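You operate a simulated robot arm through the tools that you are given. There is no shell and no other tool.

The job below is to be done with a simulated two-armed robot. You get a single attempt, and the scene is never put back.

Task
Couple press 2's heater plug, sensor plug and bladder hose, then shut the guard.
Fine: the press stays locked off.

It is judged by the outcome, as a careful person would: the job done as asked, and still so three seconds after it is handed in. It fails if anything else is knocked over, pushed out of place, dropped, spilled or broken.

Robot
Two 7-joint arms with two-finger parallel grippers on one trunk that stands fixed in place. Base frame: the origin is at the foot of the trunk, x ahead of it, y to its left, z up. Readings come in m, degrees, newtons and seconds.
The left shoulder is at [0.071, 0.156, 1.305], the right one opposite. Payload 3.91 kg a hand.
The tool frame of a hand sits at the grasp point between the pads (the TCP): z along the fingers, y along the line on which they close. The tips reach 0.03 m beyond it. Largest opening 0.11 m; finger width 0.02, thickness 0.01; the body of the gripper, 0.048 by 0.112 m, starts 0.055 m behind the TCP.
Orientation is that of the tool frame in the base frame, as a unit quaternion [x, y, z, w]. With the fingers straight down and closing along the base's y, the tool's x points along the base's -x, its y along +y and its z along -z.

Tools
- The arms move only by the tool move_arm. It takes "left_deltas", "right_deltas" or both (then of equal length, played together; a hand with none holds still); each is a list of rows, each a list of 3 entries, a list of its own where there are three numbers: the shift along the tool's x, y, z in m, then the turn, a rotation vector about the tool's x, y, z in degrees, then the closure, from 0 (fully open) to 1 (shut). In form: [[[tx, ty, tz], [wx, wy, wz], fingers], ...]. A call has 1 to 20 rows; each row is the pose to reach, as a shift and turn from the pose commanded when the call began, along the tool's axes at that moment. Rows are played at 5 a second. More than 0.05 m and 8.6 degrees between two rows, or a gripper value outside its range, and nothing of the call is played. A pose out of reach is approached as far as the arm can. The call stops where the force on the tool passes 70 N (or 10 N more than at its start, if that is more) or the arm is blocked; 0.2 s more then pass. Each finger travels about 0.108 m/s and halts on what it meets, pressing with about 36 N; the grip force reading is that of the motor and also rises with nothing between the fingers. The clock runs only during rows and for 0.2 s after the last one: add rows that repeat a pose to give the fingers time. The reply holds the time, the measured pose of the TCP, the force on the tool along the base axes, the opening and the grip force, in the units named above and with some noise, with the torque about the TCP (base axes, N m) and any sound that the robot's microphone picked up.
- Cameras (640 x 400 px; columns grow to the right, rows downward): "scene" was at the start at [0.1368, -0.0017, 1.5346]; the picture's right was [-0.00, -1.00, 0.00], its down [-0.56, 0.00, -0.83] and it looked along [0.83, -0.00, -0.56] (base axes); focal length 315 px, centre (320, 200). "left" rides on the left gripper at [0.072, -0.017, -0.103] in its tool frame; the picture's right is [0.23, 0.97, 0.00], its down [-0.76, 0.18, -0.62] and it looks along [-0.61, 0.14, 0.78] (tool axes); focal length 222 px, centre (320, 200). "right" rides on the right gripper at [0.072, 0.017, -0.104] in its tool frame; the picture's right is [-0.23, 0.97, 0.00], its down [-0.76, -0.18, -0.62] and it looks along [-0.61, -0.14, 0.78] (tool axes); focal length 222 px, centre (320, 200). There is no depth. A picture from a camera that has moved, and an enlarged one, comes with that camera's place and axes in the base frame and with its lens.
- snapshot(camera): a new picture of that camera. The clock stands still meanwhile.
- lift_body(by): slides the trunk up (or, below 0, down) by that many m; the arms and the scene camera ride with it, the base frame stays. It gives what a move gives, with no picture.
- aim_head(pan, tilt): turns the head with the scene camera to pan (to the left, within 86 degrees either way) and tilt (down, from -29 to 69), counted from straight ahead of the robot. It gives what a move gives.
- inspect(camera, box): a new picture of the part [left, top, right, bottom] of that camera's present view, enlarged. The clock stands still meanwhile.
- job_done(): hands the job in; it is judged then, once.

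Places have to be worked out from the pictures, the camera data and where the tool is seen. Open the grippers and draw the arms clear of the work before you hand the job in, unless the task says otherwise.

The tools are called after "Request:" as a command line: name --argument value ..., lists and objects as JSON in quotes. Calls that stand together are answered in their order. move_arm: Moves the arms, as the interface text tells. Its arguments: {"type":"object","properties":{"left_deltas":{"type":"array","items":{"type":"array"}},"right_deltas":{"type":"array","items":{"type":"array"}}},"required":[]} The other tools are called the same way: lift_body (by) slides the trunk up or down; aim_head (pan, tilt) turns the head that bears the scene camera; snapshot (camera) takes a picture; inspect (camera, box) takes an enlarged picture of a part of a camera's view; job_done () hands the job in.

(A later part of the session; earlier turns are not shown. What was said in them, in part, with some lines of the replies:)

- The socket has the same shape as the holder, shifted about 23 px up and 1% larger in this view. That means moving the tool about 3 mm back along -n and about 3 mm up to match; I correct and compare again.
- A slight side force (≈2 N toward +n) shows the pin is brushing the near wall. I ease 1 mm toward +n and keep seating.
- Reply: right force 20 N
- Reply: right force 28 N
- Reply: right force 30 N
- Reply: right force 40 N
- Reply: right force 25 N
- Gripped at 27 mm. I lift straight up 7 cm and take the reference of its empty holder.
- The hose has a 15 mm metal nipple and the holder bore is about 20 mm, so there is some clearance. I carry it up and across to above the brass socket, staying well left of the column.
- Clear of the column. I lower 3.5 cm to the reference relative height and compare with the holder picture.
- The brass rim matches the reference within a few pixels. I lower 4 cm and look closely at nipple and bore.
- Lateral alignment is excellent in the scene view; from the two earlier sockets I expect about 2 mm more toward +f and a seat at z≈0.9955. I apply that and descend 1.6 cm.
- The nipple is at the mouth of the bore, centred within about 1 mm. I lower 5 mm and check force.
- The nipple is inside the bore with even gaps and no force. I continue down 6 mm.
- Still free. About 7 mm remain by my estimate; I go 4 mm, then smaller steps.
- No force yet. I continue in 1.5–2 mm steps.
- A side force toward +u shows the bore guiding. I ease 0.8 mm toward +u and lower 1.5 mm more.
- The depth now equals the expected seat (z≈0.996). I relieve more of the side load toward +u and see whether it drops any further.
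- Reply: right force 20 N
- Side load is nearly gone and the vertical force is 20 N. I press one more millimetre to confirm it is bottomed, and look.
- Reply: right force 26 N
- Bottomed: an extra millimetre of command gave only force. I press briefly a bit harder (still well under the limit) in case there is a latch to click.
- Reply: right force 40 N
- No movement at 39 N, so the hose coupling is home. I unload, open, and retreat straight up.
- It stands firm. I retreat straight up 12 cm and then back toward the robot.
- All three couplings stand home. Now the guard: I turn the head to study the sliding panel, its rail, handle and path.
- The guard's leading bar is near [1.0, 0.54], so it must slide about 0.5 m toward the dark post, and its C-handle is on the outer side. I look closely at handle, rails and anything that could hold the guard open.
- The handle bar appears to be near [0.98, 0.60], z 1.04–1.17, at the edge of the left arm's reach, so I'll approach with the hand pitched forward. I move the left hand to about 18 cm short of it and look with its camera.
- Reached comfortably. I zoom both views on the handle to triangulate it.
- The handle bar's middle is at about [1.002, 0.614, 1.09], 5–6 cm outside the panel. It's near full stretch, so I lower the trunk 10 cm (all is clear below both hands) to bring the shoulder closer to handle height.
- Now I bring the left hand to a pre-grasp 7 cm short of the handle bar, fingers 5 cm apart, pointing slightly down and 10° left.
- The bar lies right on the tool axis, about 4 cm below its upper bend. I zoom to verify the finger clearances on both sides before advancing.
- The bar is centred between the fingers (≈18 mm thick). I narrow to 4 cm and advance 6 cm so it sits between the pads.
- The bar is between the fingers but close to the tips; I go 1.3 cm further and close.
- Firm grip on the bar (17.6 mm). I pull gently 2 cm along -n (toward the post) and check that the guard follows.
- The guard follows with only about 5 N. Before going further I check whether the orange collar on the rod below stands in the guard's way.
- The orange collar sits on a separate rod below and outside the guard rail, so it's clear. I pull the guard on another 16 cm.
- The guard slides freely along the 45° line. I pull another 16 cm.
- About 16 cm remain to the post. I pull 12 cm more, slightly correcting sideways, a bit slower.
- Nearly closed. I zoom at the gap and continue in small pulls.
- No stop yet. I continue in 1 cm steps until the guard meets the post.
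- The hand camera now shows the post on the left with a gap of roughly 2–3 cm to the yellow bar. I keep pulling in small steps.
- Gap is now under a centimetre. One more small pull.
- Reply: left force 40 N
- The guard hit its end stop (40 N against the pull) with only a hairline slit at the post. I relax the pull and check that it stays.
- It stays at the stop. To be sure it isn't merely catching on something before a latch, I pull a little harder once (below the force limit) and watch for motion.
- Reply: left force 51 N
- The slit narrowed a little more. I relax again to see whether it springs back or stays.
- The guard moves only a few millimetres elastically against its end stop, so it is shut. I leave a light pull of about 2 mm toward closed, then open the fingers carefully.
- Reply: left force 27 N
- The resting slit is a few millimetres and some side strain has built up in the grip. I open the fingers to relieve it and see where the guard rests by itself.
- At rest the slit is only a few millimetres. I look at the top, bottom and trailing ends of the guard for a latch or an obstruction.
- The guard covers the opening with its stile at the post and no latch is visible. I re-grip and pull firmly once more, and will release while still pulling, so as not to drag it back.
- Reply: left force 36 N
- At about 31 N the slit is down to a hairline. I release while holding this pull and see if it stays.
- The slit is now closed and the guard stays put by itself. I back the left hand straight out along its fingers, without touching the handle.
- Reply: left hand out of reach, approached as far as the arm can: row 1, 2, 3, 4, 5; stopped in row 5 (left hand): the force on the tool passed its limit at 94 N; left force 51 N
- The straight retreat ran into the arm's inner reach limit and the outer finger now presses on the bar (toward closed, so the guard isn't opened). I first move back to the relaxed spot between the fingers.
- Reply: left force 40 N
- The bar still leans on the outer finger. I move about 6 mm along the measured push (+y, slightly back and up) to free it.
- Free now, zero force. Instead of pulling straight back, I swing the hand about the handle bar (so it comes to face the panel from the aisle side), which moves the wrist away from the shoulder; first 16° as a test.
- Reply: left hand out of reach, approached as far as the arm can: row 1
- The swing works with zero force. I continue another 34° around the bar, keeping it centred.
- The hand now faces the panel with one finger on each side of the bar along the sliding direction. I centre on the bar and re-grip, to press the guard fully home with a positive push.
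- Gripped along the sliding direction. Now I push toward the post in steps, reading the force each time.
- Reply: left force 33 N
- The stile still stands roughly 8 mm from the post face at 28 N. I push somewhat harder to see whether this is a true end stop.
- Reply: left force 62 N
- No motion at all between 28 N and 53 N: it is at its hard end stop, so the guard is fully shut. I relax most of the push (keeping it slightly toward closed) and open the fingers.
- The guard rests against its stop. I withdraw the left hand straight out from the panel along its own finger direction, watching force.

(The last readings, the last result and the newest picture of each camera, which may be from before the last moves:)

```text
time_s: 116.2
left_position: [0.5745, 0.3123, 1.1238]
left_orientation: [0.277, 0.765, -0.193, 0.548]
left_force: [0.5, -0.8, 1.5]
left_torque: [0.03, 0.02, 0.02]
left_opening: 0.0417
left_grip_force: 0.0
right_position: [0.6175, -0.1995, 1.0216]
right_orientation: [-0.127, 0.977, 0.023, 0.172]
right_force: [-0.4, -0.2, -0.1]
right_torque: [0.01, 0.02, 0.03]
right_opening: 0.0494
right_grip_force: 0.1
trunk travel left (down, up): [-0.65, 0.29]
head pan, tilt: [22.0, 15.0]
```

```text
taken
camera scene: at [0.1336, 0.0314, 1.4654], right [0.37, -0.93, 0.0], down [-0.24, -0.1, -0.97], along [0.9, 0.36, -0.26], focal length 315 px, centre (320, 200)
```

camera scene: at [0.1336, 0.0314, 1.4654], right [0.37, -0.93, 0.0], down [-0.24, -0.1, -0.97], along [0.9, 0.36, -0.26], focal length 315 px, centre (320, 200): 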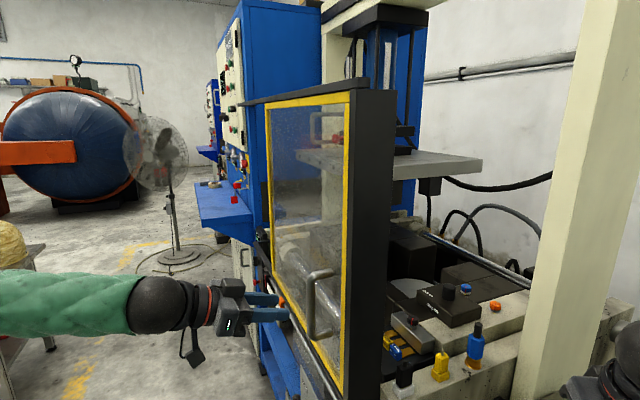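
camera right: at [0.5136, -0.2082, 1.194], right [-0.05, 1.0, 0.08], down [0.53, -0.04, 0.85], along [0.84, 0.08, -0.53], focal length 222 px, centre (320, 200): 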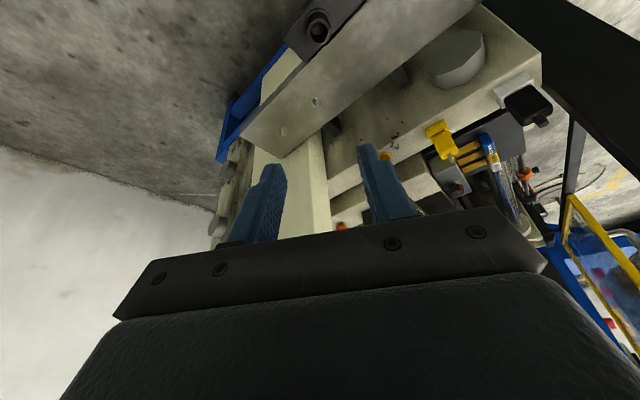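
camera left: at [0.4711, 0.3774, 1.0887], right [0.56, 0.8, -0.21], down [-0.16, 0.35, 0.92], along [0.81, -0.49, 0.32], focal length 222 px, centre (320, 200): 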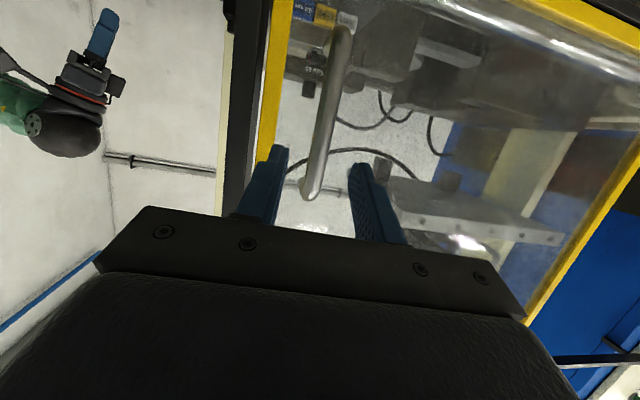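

The hand is free. From here the left camera looks nearly straight through the guard/post joint, so I check the remaining gap.

Request:
inspect --camera "left" --box '[200, 0, 328, 150]'

Request:
inspect --camera "left" --box '[230, 40, 294, 80]'

```text
2.67 times, centred on (264, 75) of left
camera zoom: at [0.4711, 0.3774, 1.0887], right [0.56, 0.8, -0.21], down [-0.16, 0.35, 0.92], along [0.81, -0.49, 0.32], focal length 592 px, centre (469, 533)
```

zoom: 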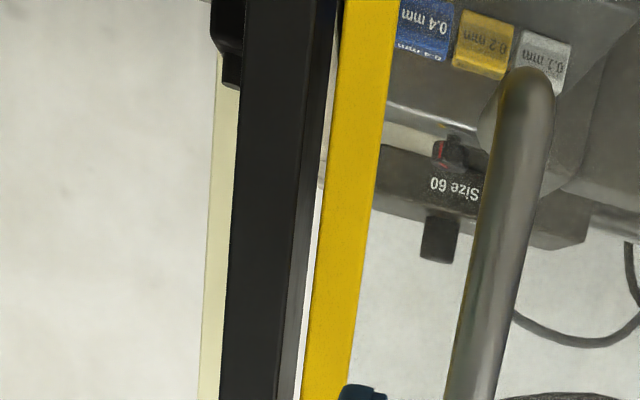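

```text
10.00 times, centred on (262, 60) of left
camera zoom: at [0.4711, 0.3774, 1.0887], right [0.56, 0.8, -0.21], down [-0.16, 0.35, 0.92], along [0.81, -0.49, 0.32], focal length 2221 px, centre (900, 1600)
```

zoom: 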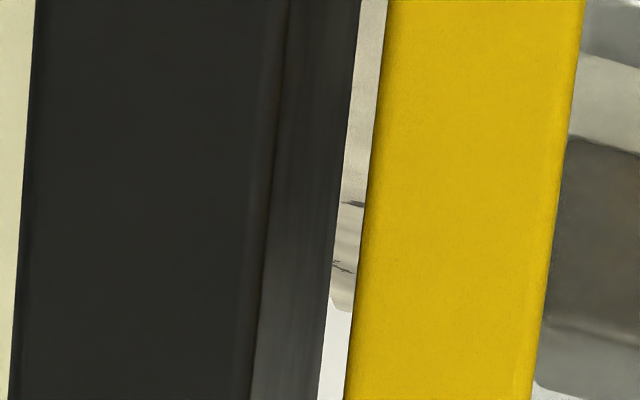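

The joint shows a uniform ~9 mm running clearance at the post with nothing wedged at this height. I check the bottom and top corners for any obstruction.

Request:
aim_head --pan 20 --tilt 42

Request:
inspect --camera "scene" --box '[250, 120, 410, 260]'

Request:
inspect --camera "scene" --box '[300, 150, 364, 230]'

```text
time_s: 117.1
left_position: [0.5745, 0.3139, 1.1225]
left_orientation: [0.276, 0.766, -0.194, 0.547]
left_force: [0.3, 1.1, 0.1]
left_torque: [0.02, 0.02, -0.03]
left_opening: 0.0417
left_grip_force: 0.0
right_position: [0.6182, -0.2004, 1.022]
right_orientation: [-0.128, 0.976, 0.023, 0.173]
right_force: [-0.2, 0.5, 0.3]
right_torque: [-0.01, 0.0, 0.01]
right_opening: 0.0497
right_grip_force: 0.1
trunk travel left (down, up): [-0.65, 0.29]
head pan, tilt: [20.0, 42.0]
```

```text
2.86 times, centred on (330, 190) of scene
camera zoom: at [0.1264, 0.0269, 1.4227], right [0.34, -0.94, 0.0], down [-0.63, -0.23, -0.74], along [0.7, 0.25, -0.67], focal length 901 px, centre (291, 229)
```

zoom: 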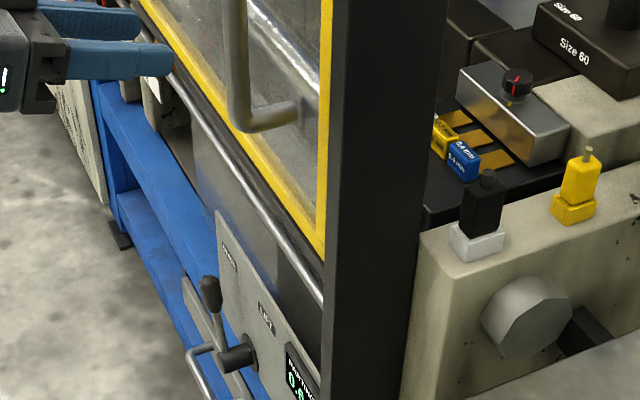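

```text
5.00 times, centred on (332, 190) of scene
camera zoom: at [0.1264, 0.0269, 1.4227], right [0.34, -0.94, 0.0], down [-0.63, -0.23, -0.74], along [0.7, 0.25, -0.67], focal length 1577 px, centre (260, 250)
```

zoom: 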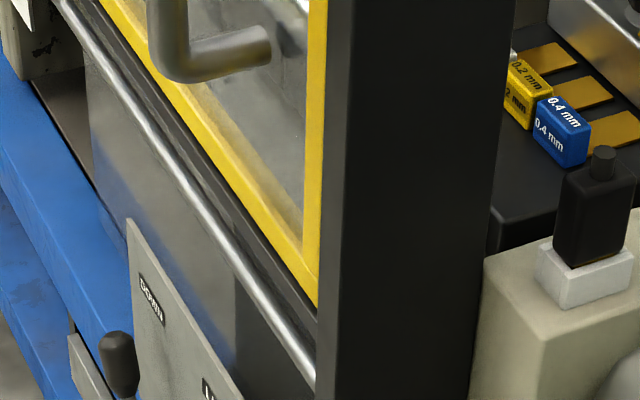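

Nothing obstructs it. As a last touch I'll nudge the handle with closed fingers from its far side (push only, no gripping), so the guard is left right at its stop. First I close the fingers and move past the bar's far side.

Request:
move_arm --left_deltas '[[[0, 0, 0], [0, 0, 0], 0.9], [[0, 0, 0], [0, 0, 0], 1.0], [[-0.0004, 0.0165, 0.0015], [0, 0, 0], 1.0], [[-0.0008, 0.033, 0.0031], [0, 0, 0], 1.0], [[-0.0008, 0.033, 0.0031], [0, 0, 0], 1.0]]'

Request:
snapshot --camera "left"

```text
time_s: 118.3
left_position: [0.5992, 0.3395, 1.1245]
left_orientation: [0.275, 0.765, -0.193, 0.55]
left_force: [-0.2, -0.1, -0.2]
left_torque: [-0.02, -0.02, -0.01]
left_opening: 0.0
left_grip_force: 35.6
right_position: [0.6176, -0.1991, 1.0214]
right_orientation: [-0.128, 0.976, 0.023, 0.172]
right_force: [-0.6, 0.6, 0.8]
right_torque: [-0.01, 0.0, -0.02]
right_opening: 0.0494
right_grip_force: 0.0
trunk travel left (down, up): [-0.65, 0.29]
head pan, tilt: [20.0, 42.0]
```

```text
taken
camera left: at [0.495, 0.4036, 1.0882], right [0.56, 0.8, -0.21], down [-0.16, 0.35, 0.92], along [0.81, -0.49, 0.32], focal length 222 px, centre (320, 200)
```

left: 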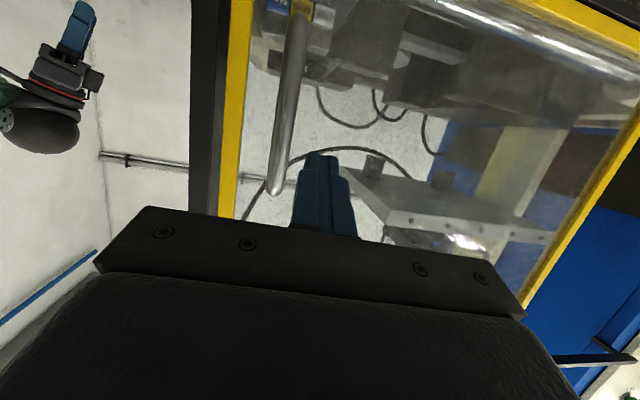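

Now I advance beside the bar (8.5 cm), keeping well off the panel.

Request:
move_arm --left_deltas '[[[-0.0091, 0.0001, 0.0268], [0, 0, 0], 1.0], [[-0.0182, 0.0001, 0.0536], [0, 0, 0], 1.0], [[-0.0273, 0.0002, 0.0804], [0, 0, 0], 1.0], [[-0.0273, 0.0002, 0.0804], [0, 0, 0], 1.0]]'

Request:
snapshot --camera "left"

```text
time_s: 119.3
left_position: [0.6661, 0.2887, 1.1219]
left_orientation: [0.275, 0.765, -0.194, 0.548]
left_force: [0.8, 0.8, -0.1]
left_torque: [-0.05, 0.0, -0.03]
left_opening: 0.0
left_grip_force: 35.7
right_position: [0.6207, -0.1976, 1.0196]
right_orientation: [-0.128, 0.977, 0.021, 0.171]
right_force: [-0.2, 0.6, -0.5]
right_torque: [-0.03, 0.01, -0.04]
right_opening: 0.0495
right_grip_force: 0.1
trunk travel left (down, up): [-0.65, 0.29]
head pan, tilt: [20.0, 42.0]
```

```text
taken
camera left: at [0.5617, 0.3515, 1.0867], right [0.56, 0.8, -0.21], down [-0.16, 0.35, 0.92], along [0.81, -0.49, 0.32], focal length 222 px, centre (320, 200)
```

left: 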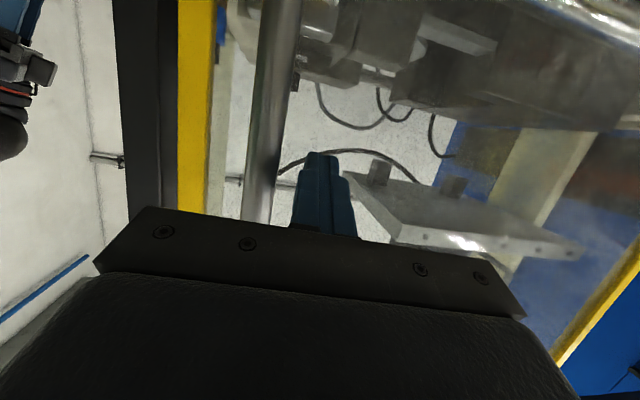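

The closed fingers stand about 1.5 cm beyond the bar. I push toward -n slowly.

Request:
move_arm --left_deltas '[[[0.0001, -0.006, -0.0006], [0, 0, 0], 1.0], [[0.0003, -0.012, -0.0011], [0, 0, 0], 1.0], [[0.0004, -0.016, -0.0015], [0, 0, 0], 1.0], [[0.0004, -0.016, -0.0015], [0, 0, 0], 1.0]]'

Request:
inspect --camera "left" --box '[100, 0, 420, 240]'

```text
time_s: 120.3
left_position: [0.6589, 0.2794, 1.1233]
left_orientation: [0.273, 0.765, -0.193, 0.55]
left_force: [41.0, 33.9, 23.4]
left_torque: [-0.55, 0.5, 0.36]
left_opening: 0.0003
left_grip_force: 35.9
right_position: [0.621, -0.1962, 1.0213]
right_orientation: [-0.127, 0.977, 0.021, 0.171]
right_force: [0.0, -0.2, 0.1]
right_torque: [0.0, -0.04, -0.01]
right_opening: 0.0497
right_grip_force: 0.0
trunk travel left (down, up): [-0.65, 0.29]
head pan, tilt: [20.0, 42.0]
```

```text
1.67 times, centred on (260, 120) of left
camera zoom: at [0.5535, 0.3424, 1.0877], right [0.56, 0.8, -0.21], down [-0.16, 0.35, 0.92], along [0.81, -0.48, 0.32], focal length 370 px, centre (420, 333)
```

zoom: 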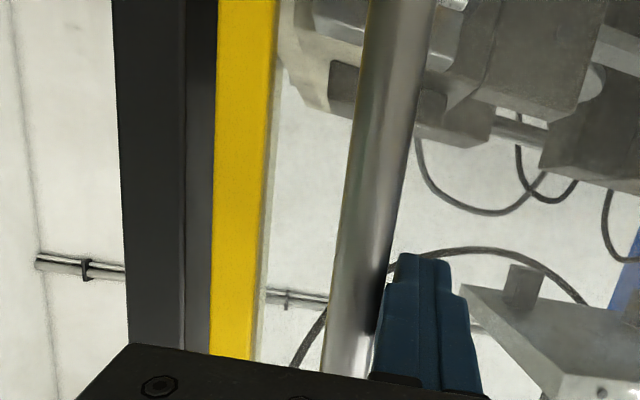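

The guard is pressed firmly against its stop (53 N). I now simply lift the fingers away from the bar in +n and then withdraw from the panel.

Request:
move_arm --left_deltas '[[[-0.0002, 0.008, 0.0007], [0, 0, 0], 1.0], [[-0.0005, 0.018, 0.0017], [0, 0, 0], 1.0], [[-0.0005, 0.022, 0.002], [0, 0, 0], 1.0], [[0.009, 0.022, -0.0264], [0, 0, 0], 1.0], [[0.0187, 0.022, -0.0548], [0, 0, 0], 1.0], [[0.0316, 0.022, -0.0926], [0, 0, 0], 1.0], [[0.0316, 0.022, -0.0926], [0, 0, 0], 0.8]]'

Request:
snapshot --camera "left"

Request:
snapshot --camera "scene"

```text
time_s: 122.1
left_position: [0.5814, 0.3543, 1.0888]
left_orientation: [0.269, 0.784, -0.204, 0.521]
left_force: [0.5, -0.5, -0.2]
left_torque: [0.0, -0.04, -0.02]
left_opening: 0.0219
left_grip_force: 0.1
right_position: [0.6185, -0.1993, 1.0218]
right_orientation: [-0.128, 0.976, 0.022, 0.172]
right_force: [0.7, 0.2, -0.7]
right_torque: [0.0, 0.01, 0.0]
right_opening: 0.05
right_grip_force: 0.0
trunk travel left (down, up): [-0.65, 0.29]
head pan, tilt: [20.0, 42.0]
stopped in row 7 (left hand): the arm was blocked; the commanded pose is now the measured one
```

```text
taken
camera left: at [0.4754, 0.4181, 1.0598], right [0.55, 0.8, -0.25], down [-0.09, 0.35, 0.93], along [0.83, -0.49, 0.26], focal length 222 px, centre (320, 200)
```

left: 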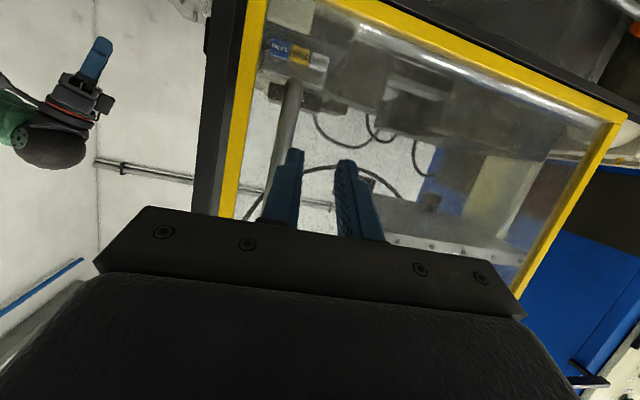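

```text
taken
camera scene: at [0.1258, 0.0266, 1.4226], right [0.34, -0.94, 0.0], down [-0.63, -0.23, -0.74], along [0.7, 0.25, -0.67], focal length 315 px, centre (320, 200)
```

scene: 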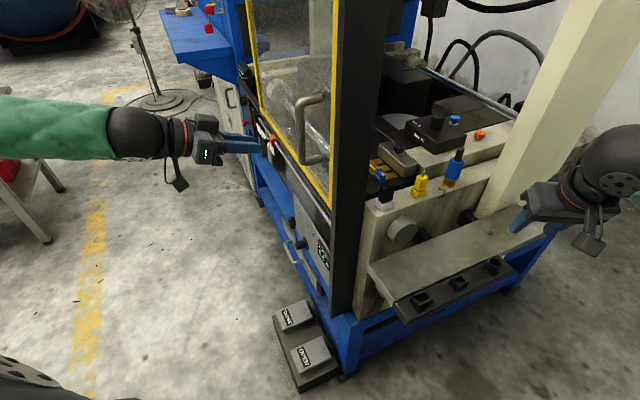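

The last bit met the arm's own limit but the hand is clear of the handle by 9 cm. I check the guard joint once more from here.

Request:
inspect --camera "left" --box '[190, 40, 270, 140]'

Request:
inspect --camera "scene" --box '[230, 80, 350, 220]'

```text
4.00 times, centred on (230, 90) of left
camera zoom: at [0.4754, 0.4181, 1.0598], right [0.55, 0.8, -0.25], down [-0.09, 0.35, 0.93], along [0.83, -0.49, 0.26], focal length 888 px, centre (680, 640)
```

zoom: 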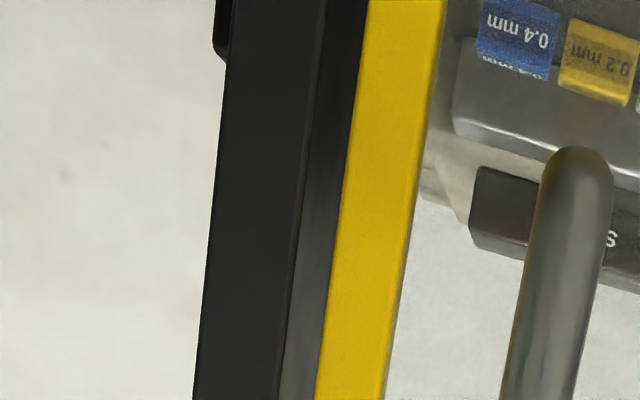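

```text
2.86 times, centred on (290, 150) of scene
camera zoom: at [0.1258, 0.0266, 1.4226], right [0.34, -0.94, 0.0], down [-0.63, -0.23, -0.74], along [0.7, 0.25, -0.67], focal length 901 px, centre (406, 343)
```

zoom: 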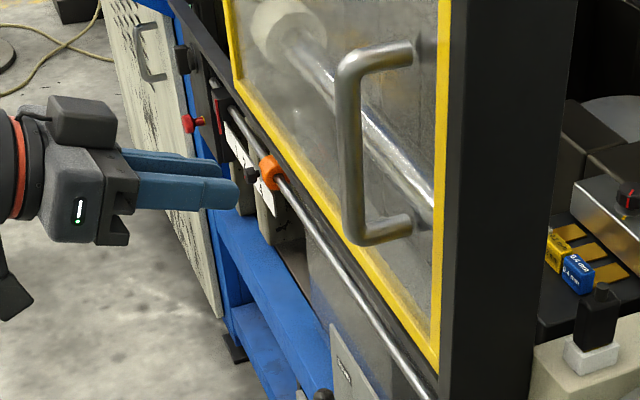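

The guard stands shut and the orange collar is untouched. To be sure it isn't creeping back, I let two seconds pass and look again from the same pose.

Request:
move_arm --left_deltas '[[[0, 0, 0], [0, 0, 0], 0.8], [[0, 0, 0], [0, 0, 0], 0.8], [[0, 0, 0], [0, 0, 0], 0.8], [[0, 0, 0], [0, 0, 0], 0.8], [[0, 0, 0], [0, 0, 0], 0.8], [[0, 0, 0], [0, 0, 0], 0.8], [[0, 0, 0], [0, 0, 0], 0.8], [[0, 0, 0], [0, 0, 0], 0.8], [[0, 0, 0], [0, 0, 0], 0.8], [[0, 0, 0], [0, 0, 0], 0.8]]'

Request:
inspect --camera "left" --box '[190, 40, 270, 140]'

```text
time_s: 124.3
left_position: [0.5815, 0.3546, 1.0884]
left_orientation: [0.27, 0.784, -0.204, 0.521]
left_force: [0.3, 0.1, -0.5]
left_torque: [0.02, -0.01, 0.02]
left_opening: 0.0218
left_grip_force: 0.0
right_position: [0.6181, -0.1993, 1.0211]
right_orientation: [-0.128, 0.976, 0.022, 0.172]
right_force: [0.3, -1.0, -0.5]
right_torque: [0.0, 0.01, -0.02]
right_opening: 0.0494
right_grip_force: 0.1
trunk travel left (down, up): [-0.65, 0.29]
head pan, tilt: [20.0, 42.0]
```

```text
4.00 times, centred on (230, 90) of left
camera zoom: at [0.4764, 0.4185, 1.0599], right [0.55, 0.8, -0.25], down [-0.09, 0.35, 0.93], along [0.83, -0.49, 0.27], focal length 888 px, centre (680, 640)
```

zoom: 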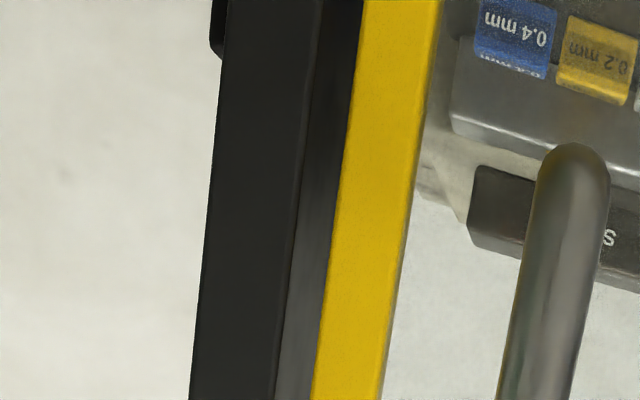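

It's stable. Now I move the left hand well clear outwards and up, and aim the head back at the couplings for a final check.

Request:
move_arm --left_deltas '[[[-0.006, 0.033, -0.022], [0, 0, 0], 0.6], [[-0.012, 0.066, -0.044], [0, 0, 0], 0.4], [[-0.018, 0.1, -0.066], [0, 0, 0], 0.2], [[-0.0243, 0.1328, -0.0875], [0, 0, 0], 0.0], [[-0.0243, 0.1328, -0.0875], [0, 0, 0], 0.0]]'

Request:
aim_head --pan -3 --tilt 38

Request:
snapshot --camera "scene"

Request:
inspect --camera "scene" --box '[240, 140, 352, 230]'

```text
time_s: 125.5
left_position: [0.6145, 0.5037, 1.1391]
left_orientation: [0.269, 0.784, -0.203, 0.522]
left_force: [-0.1, -0.7, 0.2]
left_torque: [-0.01, 0.02, 0.03]
left_opening: 0.1102
left_grip_force: 0.1
right_position: [0.618, -0.1998, 1.0211]
right_orientation: [-0.127, 0.977, 0.023, 0.172]
right_force: [0.7, 0.5, -0.8]
right_torque: [-0.03, 0.03, 0.02]
right_opening: 0.0495
right_grip_force: 0.0
trunk travel left (down, up): [-0.65, 0.29]
head pan, tilt: [20.0, 42.0]
```

```text
time_s: 126.3
left_position: [0.6142, 0.5035, 1.1378]
left_orientation: [0.269, 0.783, -0.204, 0.522]
left_force: [-0.9, 0.2, -0.2]
left_torque: [0.01, 0.0, -0.02]
left_opening: 0.1096
left_grip_force: 0.1
right_position: [0.6189, -0.1992, 1.021]
right_orientation: [-0.127, 0.976, 0.023, 0.172]
right_force: [0.4, 0.1, -0.2]
right_torque: [-0.01, -0.01, 0.0]
right_opening: 0.0495
right_grip_force: 0.1
trunk travel left (down, up): [-0.65, 0.29]
head pan, tilt: [-3.0, 38.0]
```

```text
taken
camera scene: at [0.1342, -0.006, 1.4285], right [-0.05, -1.0, 0.0], down [-0.62, 0.03, -0.79], along [0.79, -0.04, -0.62], focal length 315 px, centre (320, 200)
```

scene: 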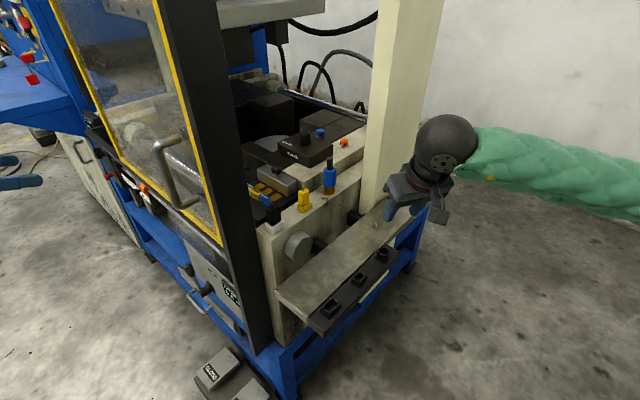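

```text
4.44 times, centred on (296, 185) of scene
camera zoom: at [0.1342, -0.006, 1.4285], right [-0.05, -1.0, 0.0], down [-0.62, 0.03, -0.79], along [0.79, -0.04, -0.62], focal length 1402 px, centre (427, 267)
```

zoom: 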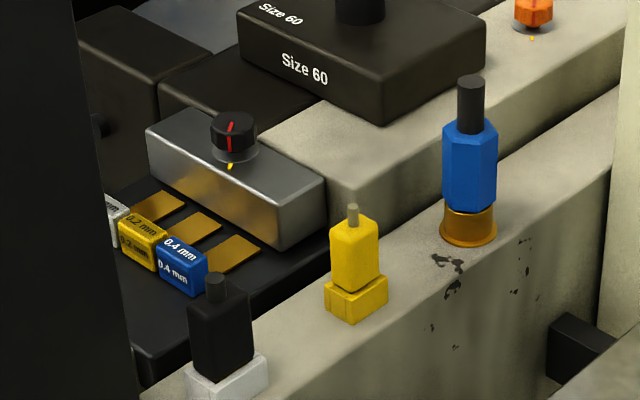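

I zoom on each coupling to make sure no insertion band shows and nothing leans.

Request:
inspect --camera "scene" --box '[270, 198, 302, 230]'

Request:
inspect --camera "scene" --box '[290, 182, 322, 214]'

Request:
inspect --camera "scene" --box '[313, 165, 345, 197]'

```text
12.50 times, centred on (286, 214) of scene
camera zoom: at [0.1342, -0.006, 1.4285], right [-0.05, -1.0, 0.0], down [-0.62, 0.03, -0.79], along [0.79, -0.04, -0.62], focal length 3942 px, centre (745, 25)
```

zoom: 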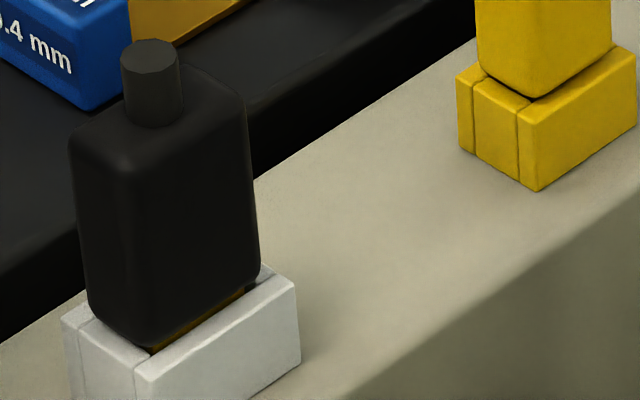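

```text
12.50 times, centred on (306, 198) of scene
camera zoom: at [0.1342, -0.006, 1.4285], right [-0.05, -1.0, 0.0], down [-0.62, 0.03, -0.79], along [0.79, -0.04, -0.62], focal length 3942 px, centre (495, 225)
```

zoom: 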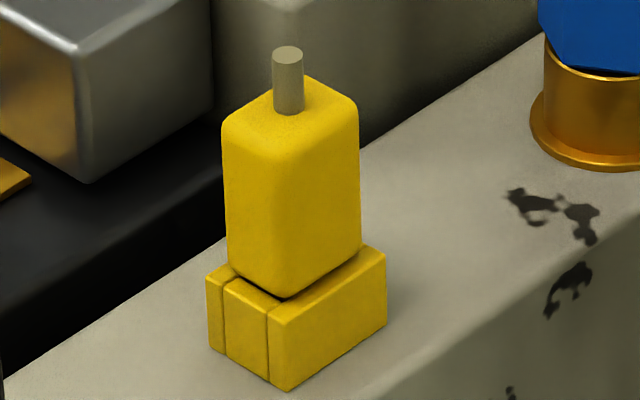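

```text
12.50 times, centred on (329, 181) of scene
camera zoom: at [0.1342, -0.006, 1.4285], right [-0.05, -1.0, 0.0], down [-0.62, 0.03, -0.79], along [0.79, -0.04, -0.62], focal length 3942 px, centre (208, 438)
```

zoom: 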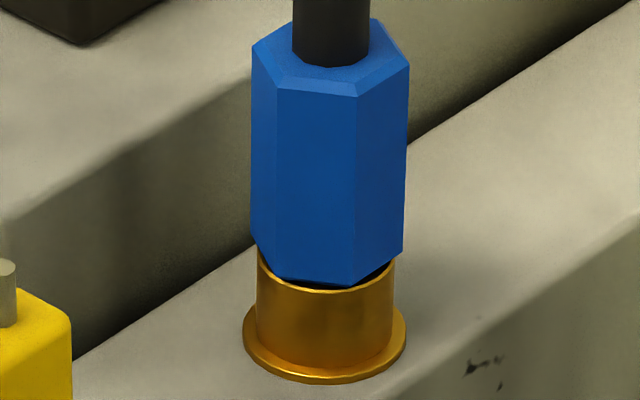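

The yellow and blue look fully home, but the black heater plug seems to stand 2–3 mm proud (a sliver of the band shows). I zoom in further.

Request:
inspect --camera "scene" --box '[270, 210, 302, 232]'

Request:
inspect --camera "scene" --box '[290, 196, 322, 218]'

```text
16.00 times, centred on (286, 221) of scene
camera zoom: at [0.1342, -0.006, 1.4285], right [-0.05, -1.0, 0.0], down [-0.62, 0.03, -0.79], along [0.79, -0.04, -0.62], focal length 5046 px, centre (864, -136)
```

zoom: 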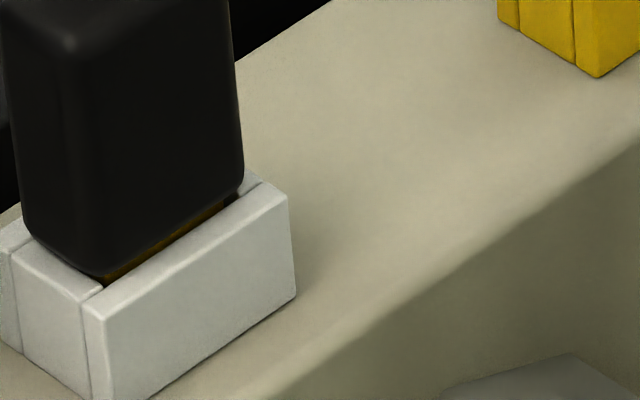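

```text
16.00 times, centred on (306, 207) of scene
camera zoom: at [0.1342, -0.006, 1.4285], right [-0.05, -1.0, 0.0], down [-0.62, 0.03, -0.79], along [0.79, -0.04, -0.62], focal length 5046 px, centre (544, 88)
```

zoom: 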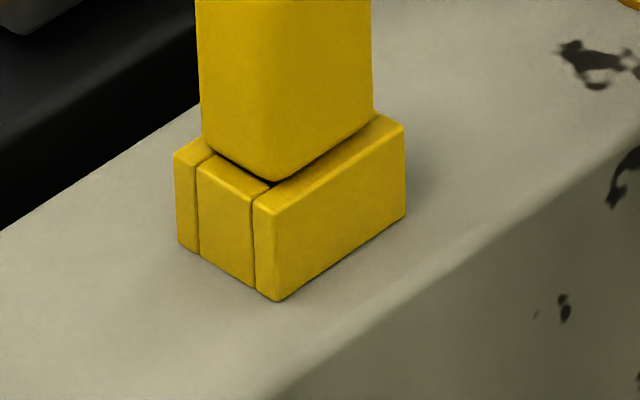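

The black plug likely stopped 1–2 mm short. I'll re-grip it slightly higher with the right hand and press it home. First I raise the trunk back to its original height for the proven arm posture.

Request:
lift_body --by 0.1

Request:
move_arm --right_deltas '[[[-0.0101, 0.0365, 0.0074], [-1.71, 0, -4.7], 0.5], [[-0.0202, 0.073, 0.0148], [-3.42, 0, -9.4], 0.45], [[-0.0303, 0.1095, 0.0222], [-5.13, 0, -14.1], 0.45], [[-0.0403, 0.146, 0.0295], [-6.84, 0, -18.8], 0.5], [[-0.0504, 0.1825, 0.0369], [-8.55, 0, -23.5], 0.55], [[-0.0605, 0.219, 0.0443], [-10.26, 0, -28.19], 0.58], [[-0.0605, 0.219, 0.0443], [-10.26, 0, -28.19], 0.58]]'

Request:
snapshot --camera "right"

Request:
snapshot --camera "scene"

```text
time_s: 127.7
left_position: [0.6148, 0.5031, 1.2373]
left_orientation: [0.269, 0.784, -0.203, 0.522]
left_force: [0.0, -0.5, -0.1]
left_torque: [-0.01, 0.02, -0.02]
left_opening: 0.1103
left_grip_force: 0.1
right_position: [0.6199, -0.1995, 1.1207]
right_orientation: [-0.127, 0.976, 0.022, 0.173]
right_force: [0.9, -0.3, -1.5]
right_torque: [-0.01, 0.0, 0.0]
right_opening: 0.0492
right_grip_force: 0.1
trunk travel left (down, up): [-0.75, 0.19]
head pan, tilt: [-3.0, 38.0]
```

```text
time_s: 129.3
left_position: [0.6137, 0.5016, 1.2394]
left_orientation: [0.269, 0.784, -0.203, 0.522]
left_force: [0.0, -1.0, -0.3]
left_torque: [0.05, -0.01, 0.02]
left_opening: 0.1102
left_grip_force: 0.1
right_position: [0.6322, 0.0311, 1.0996]
right_orientation: [-0.377, 0.91, 0.066, 0.161]
right_force: [-0.7, -0.1, 0.2]
right_torque: [0.01, 0.01, -0.02]
right_opening: 0.0461
right_grip_force: 0.1
trunk travel left (down, up): [-0.75, 0.19]
head pan, tilt: [-3.0, 38.0]
```

```text
taken
camera right: at [0.5447, -0.031, 1.1729], right [-0.54, 0.84, 0.08], down [0.48, 0.23, 0.85], along [0.69, 0.49, -0.53], focal length 222 px, centre (320, 200)
```

right: 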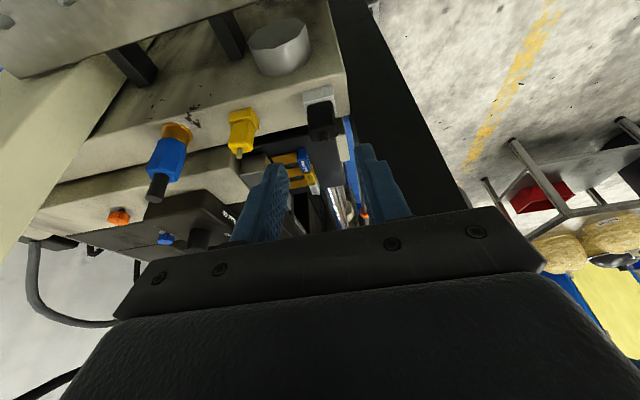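

```text
taken
camera scene: at [0.1339, -0.0071, 1.5286], right [-0.05, -1.0, 0.0], down [-0.61, 0.03, -0.79], along [0.79, -0.04, -0.62], focal length 315 px, centre (320, 200)
```

scene: 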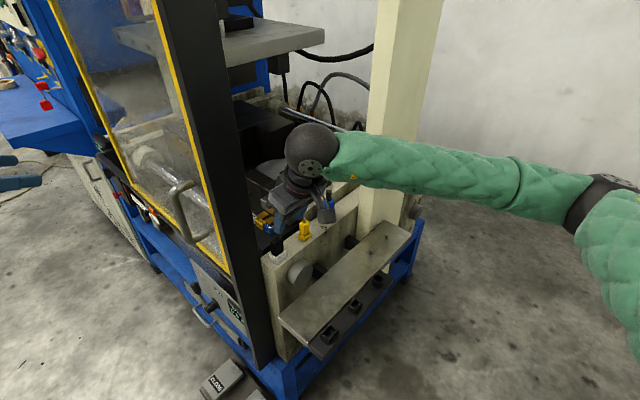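

I move over the black plug (keeping the opening at 4.2 cm because of the post) and descend to straddle its body, a little higher than before.

Request:
move_arm --right_deltas '[[[-0.0231, 0, 0.0085], [0, 0, 0], 0.618], [[-0.0463, 0, 0.0169], [0, 0, 0], 0.618], [[-0.036, 0, 0.0451], [0, 0, 0], 0.618], [[-0.0275, 0, 0.0686], [0, 0, 0], 0.618], [[-0.0275, 0, 0.0686], [0, 0, 0], 0.618]]'

Request:
inspect --camera "right" --box '[220, 70, 420, 220]'

Request:
inspect --camera "scene" --box '[230, 160, 350, 270]'

```text
time_s: 130.5
left_position: [0.6143, 0.5028, 1.2393]
left_orientation: [0.269, 0.783, -0.204, 0.522]
left_force: [0.2, -0.8, 0.2]
left_torque: [0.01, -0.03, -0.01]
left_opening: 0.1098
left_grip_force: 0.1
right_position: [0.6666, 0.0652, 1.0445]
right_orientation: [-0.376, 0.91, 0.066, 0.16]
right_force: [0.8, 0.9, 0.0]
right_torque: [0.02, -0.02, -0.01]
right_opening: 0.0418
right_grip_force: 0.2
trunk travel left (down, up): [-0.75, 0.19]
head pan, tilt: [-3.0, 38.0]
```

```text
2.67 times, centred on (320, 145) of right
camera zoom: at [0.58, 0.004, 1.1182], right [-0.54, 0.84, 0.08], down [0.48, 0.23, 0.85], along [0.69, 0.49, -0.53], focal length 592 px, centre (320, 347)
```

zoom: 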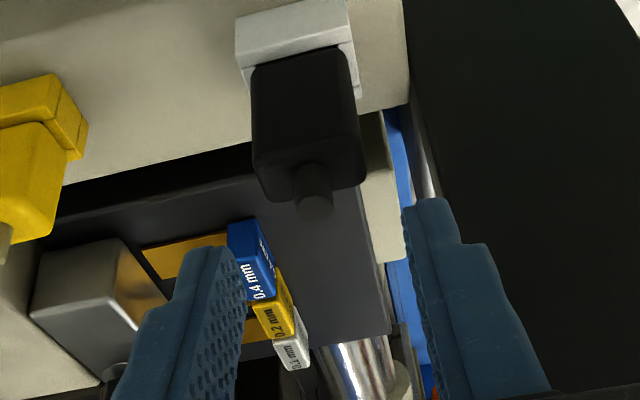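

```text
3.64 times, centred on (290, 215) of scene
camera zoom: at [0.1339, -0.0059, 1.5286], right [-0.05, -1.0, 0.0], down [-0.61, 0.03, -0.79], along [0.79, -0.04, -0.62], focal length 1147 px, centre (429, 146)
```

zoom: 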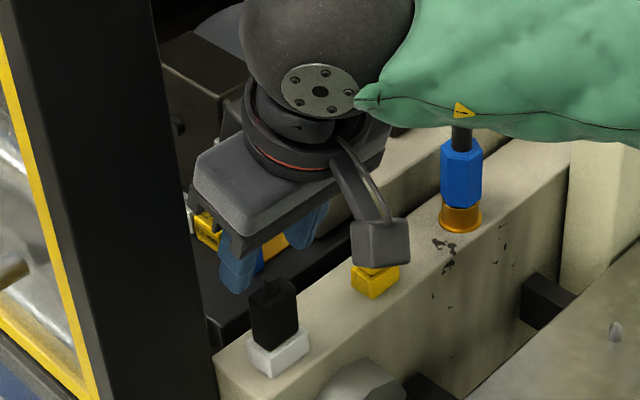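

Aligned. I descend 5.2 cm to grip height (z≈0.992), still open.

Request:
move_arm --right_deltas '[[[0.0068, 0, 0.0188], [0, 0, 0], 0.618], [[0.0137, 0, 0.0376], [0, 0, 0], 0.618], [[0.018, 0, 0.0493], [0, 0, 0], 0.618], [[0.018, 0, 0.0493], [0, 0, 0], 0.618]]'

Request:
inspect --camera "right" --box '[220, 80, 420, 220]'

Request:
inspect --camera "scene" --box '[250, 200, 330, 260]'

```text
time_s: 131.5
left_position: [0.6147, 0.5024, 1.2381]
left_orientation: [0.268, 0.784, -0.203, 0.522]
left_force: [0.7, -0.9, -0.2]
left_torque: [-0.01, -0.02, -0.01]
left_opening: 0.1098
left_grip_force: 0.2
right_position: [0.6662, 0.0658, 0.9928]
right_orientation: [-0.376, 0.91, 0.065, 0.161]
right_force: [-0.6, -0.2, -0.2]
right_torque: [0.0, -0.01, 0.03]
right_opening: 0.0416
right_grip_force: 0.0
trunk travel left (down, up): [-0.75, 0.19]
head pan, tilt: [-3.0, 38.0]
```

```text
2.86 times, centred on (320, 150) of right
camera zoom: at [0.5795, 0.0036, 1.0648], right [-0.54, 0.84, 0.08], down [0.48, 0.23, 0.85], along [0.69, 0.49, -0.53], focal length 635 px, centre (320, 343)
```

zoom: 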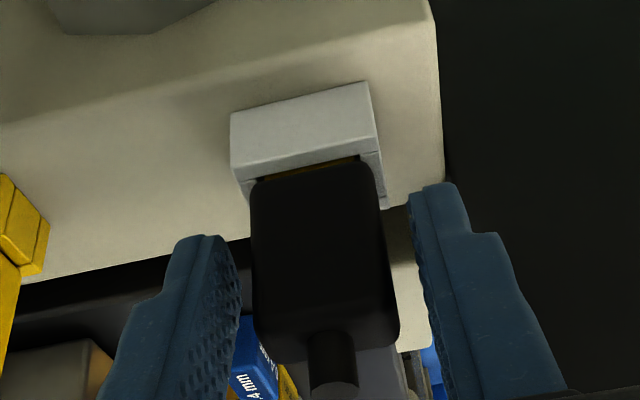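

```text
6.67 times, centred on (290, 230) of scene
camera zoom: at [0.1342, -0.0059, 1.5285], right [-0.05, -1.0, 0.0], down [-0.62, 0.03, -0.79], along [0.79, -0.04, -0.62], focal length 2103 px, centre (520, 0)
```

zoom: 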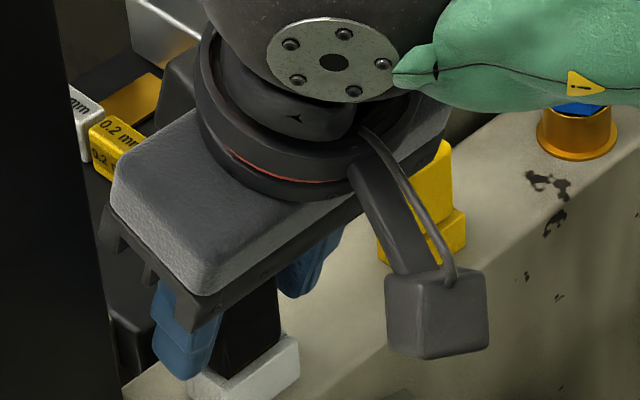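

Centred. I close on the body and press straight down in small steps.

Request:
move_arm --right_deltas '[[[0, 0, 0], [0, 0, 0], 0.75], [[0, 0, 0], [0, 0, 0], 1.0], [[0, 0, 0], [0, 0, 0], 1.0], [[0, 0, 0], [0, 0, 0], 1.0], [[0.0007, 0, 0.0019], [0, 0, 0], 1.0], [[0.0007, 0, 0.0019], [0, 0, 0], 1.0]]'

Request:
inspect --camera "right" --box '[280, 105, 344, 160]'

```text
time_s: 132.9
left_position: [0.6142, 0.5025, 1.2391]
left_orientation: [0.27, 0.783, -0.204, 0.522]
left_force: [-0.1, -0.2, -0.2]
left_torque: [-0.01, 0.02, -0.05]
left_opening: 0.1101
left_grip_force: 0.0
right_position: [0.6662, 0.065, 0.9918]
right_orientation: [-0.376, 0.91, 0.067, 0.161]
right_force: [0.4, -3.7, 17.7]
right_torque: [-0.21, 0.13, -0.01]
right_opening: 0.0294
right_grip_force: 36.7
trunk travel left (down, up): [-0.75, 0.19]
head pan, tilt: [-3.0, 38.0]
```

```text
7.27 times, centred on (312, 132) of right
camera zoom: at [0.5791, 0.0036, 1.0645], right [-0.54, 0.84, 0.08], down [0.48, 0.23, 0.85], along [0.69, 0.49, -0.53], focal length 1615 px, centre (378, 691)
```

zoom: 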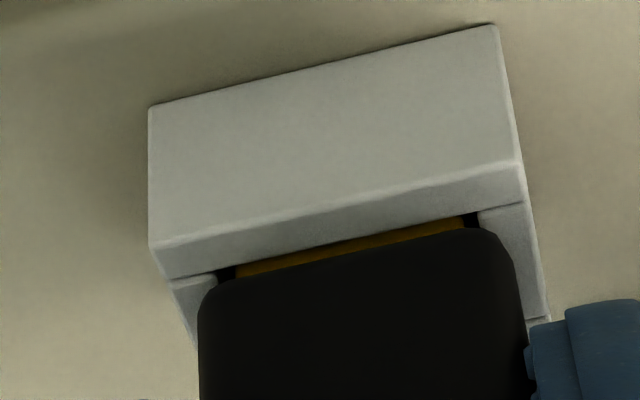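

Fingers are clear of the rim now, so the resistance is the plug itself. I press a bit more with a small wiggle along n and u.

Request:
move_arm --right_deltas '[[[0.0007, 0.0008, 0.0019], [0, 0, 0], 1.0], [[0.0007, -0.0008, 0.0019], [0, 0, 0], 1.0], [[0.0017, 0.0, 0.0018], [0, 0, 0], 1.0], [[0.0, 0.0, 0.0024], [0, 0, 0], 1.0], [[0.0009, 0.0, 0.0024], [0, 0, 0], 1.0], [[0.0009, 0.0, 0.0024], [0, 0, 0], 1.0]]'

Request:
inspect --camera "right" --box '[280, 105, 344, 160]'

Request:
inspect --camera "scene" --box '[262, 220, 302, 250]'

```text
time_s: 134.3
left_position: [0.6124, 0.5031, 1.2392]
left_orientation: [0.27, 0.783, -0.203, 0.522]
left_force: [0.0, 0.1, 0.2]
left_torque: [0.01, 0.01, 0.0]
left_opening: 0.1099
left_grip_force: 0.1
right_position: [0.6661, 0.0644, 0.9914]
right_orientation: [-0.376, 0.91, 0.065, 0.163]
right_force: [11.4, -3.0, 48.5]
right_torque: [0.17, -0.49, -0.09]
right_opening: 0.0295
right_grip_force: 35.8
trunk travel left (down, up): [-0.75, 0.19]
head pan, tilt: [-3.0, 38.0]
```

```text
7.27 times, centred on (312, 132) of right
camera zoom: at [0.579, 0.0035, 1.0638], right [-0.54, 0.84, 0.08], down [0.48, 0.23, 0.85], along [0.7, 0.49, -0.52], focal length 1615 px, centre (378, 691)
```

zoom: 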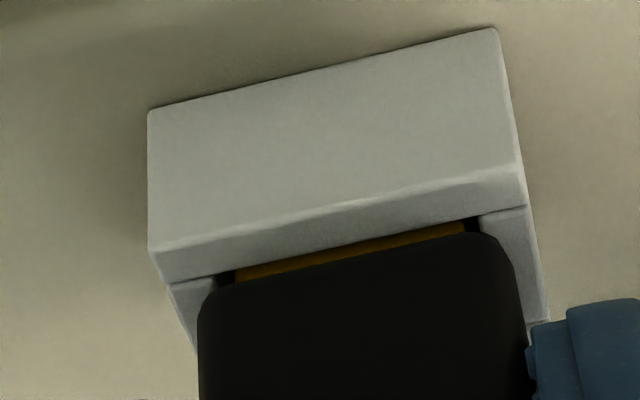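

```text
13.33 times, centred on (282, 235) of scene
camera zoom: at [0.1317, -0.0065, 1.529], right [-0.05, -1.0, 0.0], down [-0.61, 0.03, -0.79], along [0.79, -0.04, -0.61], focal length 4205 px, centre (827, -267)
```

zoom: 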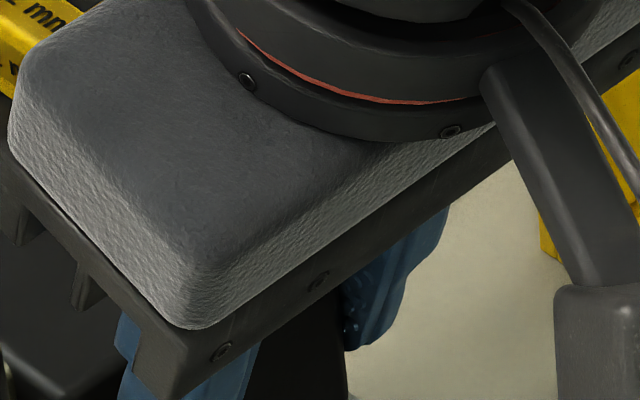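

No further motion at 48 N, so the heater plug is bottomed; the band is just seen down the side slot. I unload, open slightly, and retreat straight up and then back.

Request:
move_arm --right_deltas '[[[-0.0013, 0, -0.0036], [0, 0, 0], 1.0], [[-0.0013, 0, -0.0036], [0, 0, 0], 0.85], [[-0.0013, 0, -0.0036], [0, 0, 0], 0.63], [[-0.0013, 0, -0.0036], [0, 0, 0], 0.62], [[-0.0085, 0, -0.0235], [0, 0, 0], 0.62], [[-0.0205, 0, -0.0564], [0, 0, 0], 0.62], [[-0.0359, 0, -0.0987], [0, 0, 0], 0.62], [[0.0, 0, -0.112], [0, 0, 0], 0.5], [[0.04, 0, -0.126], [0, 0, 0], 0.3], [[0.07, -0.02, -0.136], [0, 0, 0], 0.2], [[0.07, -0.02, -0.136], [0, 0, 0], 0.2]]'

Request:
snapshot --camera "scene"

Request:
inspect --camera "scene" --box '[250, 180, 346, 260]'

```text
time_s: 136.7
left_position: [0.6148, 0.5038, 1.2385]
left_orientation: [0.269, 0.783, -0.204, 0.522]
left_force: [-0.9, 0.1, 0.1]
left_torque: [0.02, -0.01, -0.02]
left_opening: 0.1102
left_grip_force: 0.2
right_position: [0.6009, -0.0289, 1.0928]
right_orientation: [-0.376, 0.91, 0.066, 0.159]
right_force: [-0.7, -0.1, -0.6]
right_torque: [0.0, -0.01, 0.02]
right_opening: 0.0881
right_grip_force: 0.3
trunk travel left (down, up): [-0.75, 0.19]
head pan, tilt: [-3.0, 38.0]
```

```text
taken
camera scene: at [0.1347, -0.0052, 1.5285], right [-0.05, -1.0, 0.0], down [-0.62, 0.03, -0.79], along [0.79, -0.04, -0.62], focal length 315 px, centre (320, 200)
```

scene: 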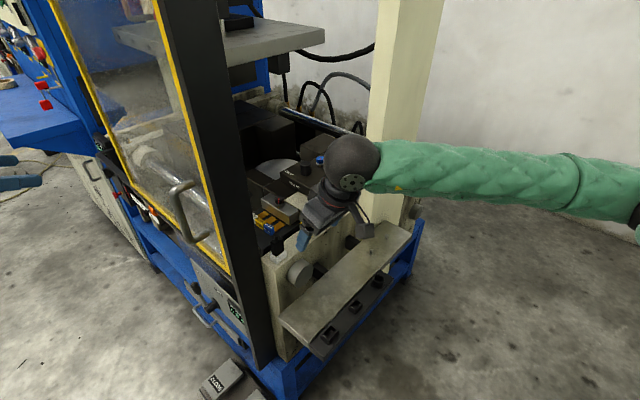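

```text
5.00 times, centred on (298, 220) of scene
camera zoom: at [0.1347, -0.0052, 1.5285], right [-0.05, -1.0, 0.0], down [-0.62, 0.03, -0.79], along [0.79, -0.04, -0.62], focal length 1577 px, centre (430, 100)
```

zoom: 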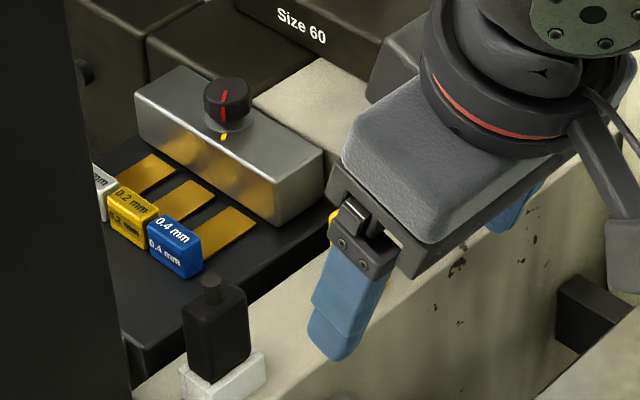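

The plug stands well. I draw the right arm fully back from the machine.

Request:
move_arm --right_deltas '[[[0.01, -0.005, -0.04], [0, 0, 0], 0.1], [[0.04, -0.018, -0.07], [0, 0, 0], 0], [[0.075, -0.033, -0.095], [0, 0, 0], 0], [[0.11, -0.048, -0.12], [0, 0, 0], 0], [[0.145, -0.063, -0.148], [0, 0, 0], 0], [[0.177, -0.078, -0.176], [0, 0, 0], 0], [[0.2048, -0.0919, -0.2023], [0, 0, 0], 0], [[0.2048, -0.0919, -0.2023], [0, 0, 0], 0]]'

Request:
snapshot --camera "scene"

Request:
inspect --camera "scene" --box '[250, 150, 362, 250]'

Request:
inspect --camera "scene" --box '[270, 220, 310, 250]'

```text
time_s: 138.5
left_position: [0.6149, 0.5038, 1.2367]
left_orientation: [0.269, 0.784, -0.205, 0.521]
left_force: [-0.4, 0.0, 0.0]
left_torque: [-0.04, 0.0, -0.03]
left_opening: 0.1101
left_grip_force: 0.2
right_position: [0.4938, -0.2821, 1.2115]
right_orientation: [-0.376, 0.91, 0.068, 0.159]
right_force: [1.5, -0.2, -0.3]
right_torque: [-0.03, 0.03, -0.02]
right_opening: 0.11
right_grip_force: 0.0
right hand out of reach, approached as far as the arm can: row 6, 7, 8
trunk travel left (down, up): [-0.75, 0.19]
head pan, tilt: [-3.0, 38.0]
```

```text
taken
camera scene: at [0.1355, -0.0055, 1.5284], right [-0.05, -1.0, 0.0], down [-0.62, 0.03, -0.79], along [0.79, -0.04, -0.62], focal length 315 px, centre (320, 200)
```

scene: 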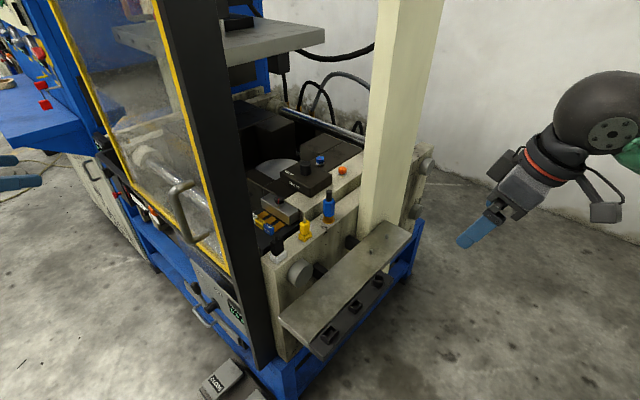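

```text
4.00 times, centred on (306, 200) of scene
camera zoom: at [0.1355, -0.0055, 1.5284], right [-0.05, -1.0, 0.0], down [-0.62, 0.03, -0.79], along [0.79, -0.04, -0.62], focal length 1262 px, centre (376, 200)
```

zoom: 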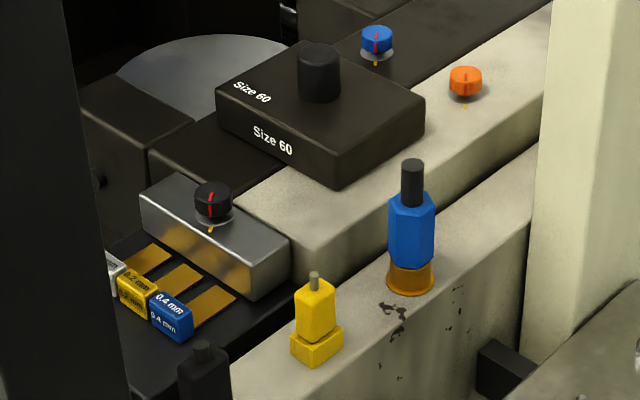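

```text
13.33 times, centred on (290, 235) of scene
camera zoom: at [0.1355, -0.0055, 1.5284], right [-0.05, -1.0, 0.0], down [-0.62, 0.03, -0.79], along [0.79, -0.04, -0.62], focal length 4205 px, centre (720, -267)
```

zoom: 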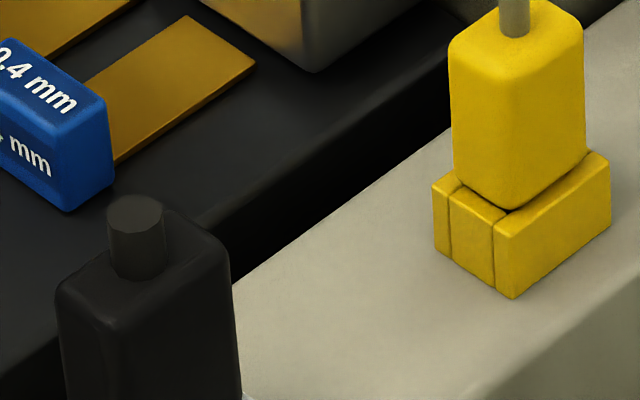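

The three couplings are home and standing, the guard is shut and stable, the lock-off and controls are untouched, and both grippers are open and clear. I take one last look at the guard and then hand in.

Request:
aim_head --pan 22 --tilt 25

Request:
snapshot --camera "scene"

```text
time_s: 139.4
left_position: [0.6141, 0.5027, 1.2378]
left_orientation: [0.269, 0.784, -0.204, 0.522]
left_force: [0.4, -0.3, -0.3]
left_torque: [0.01, -0.02, 0.04]
left_opening: 0.1098
left_grip_force: 0.0
right_position: [0.4926, -0.2827, 1.2118]
right_orientation: [-0.377, 0.91, 0.067, 0.159]
right_force: [-0.2, 0.0, 0.2]
right_torque: [-0.01, 0.01, 0.03]
right_opening: 0.11
right_grip_force: 0.2
trunk travel left (down, up): [-0.75, 0.19]
head pan, tilt: [22.0, 25.0]
```

```text
taken
camera scene: at [0.1329, 0.0326, 1.5489], right [0.37, -0.93, 0.0], down [-0.39, -0.16, -0.91], along [0.84, 0.34, -0.42], focal length 315 px, centre (320, 200)
```

scene: 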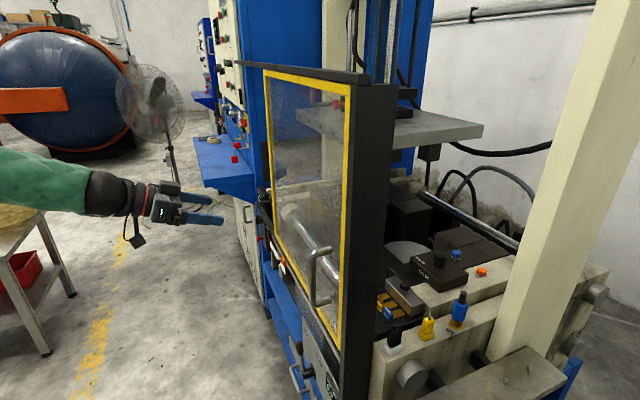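

The guard stands closed against the post, all three couplings are in place, and both arms are clear with open grippers. I'm handing in the job.

Request:
job_done

```text
The job is handed in.
```

I coupled press 2's heater plug, sensor plug and bladder hose, shut the guard, and handed the job in. I left the lock-off, levers, dials and pedals untouched.

- **Sensor plug (yellow):** seated in the yellow socket; it held at 29 N of downward push with no further movement.
- **Heater plug (black):** seated in the white socket. I went back and pressed it again to 48 N, and it did not go any deeper. A sliver of the yellow band on its pin can still be seen down the side slot.
- **Bladder hose (blue):** seated in the brass socket; it held at 39 N.
- **No clicks:** I heard none from any of the three. I judged them home by depth and by the push test.
- **Guard:** slid shut against its end stop and stayed put over a two-second check. About 7–10 mm of gap remains between its leading edge and the post. It moves roughly 3 mm closer when pushed and returns when released.

While I was pulling the left hand out of the guard handle, it ran into the arm's reach limit and pressed on the handle at 94 N. The push was toward closed, and I saw no damage. Both arms ended clear of the machine with grippers open.
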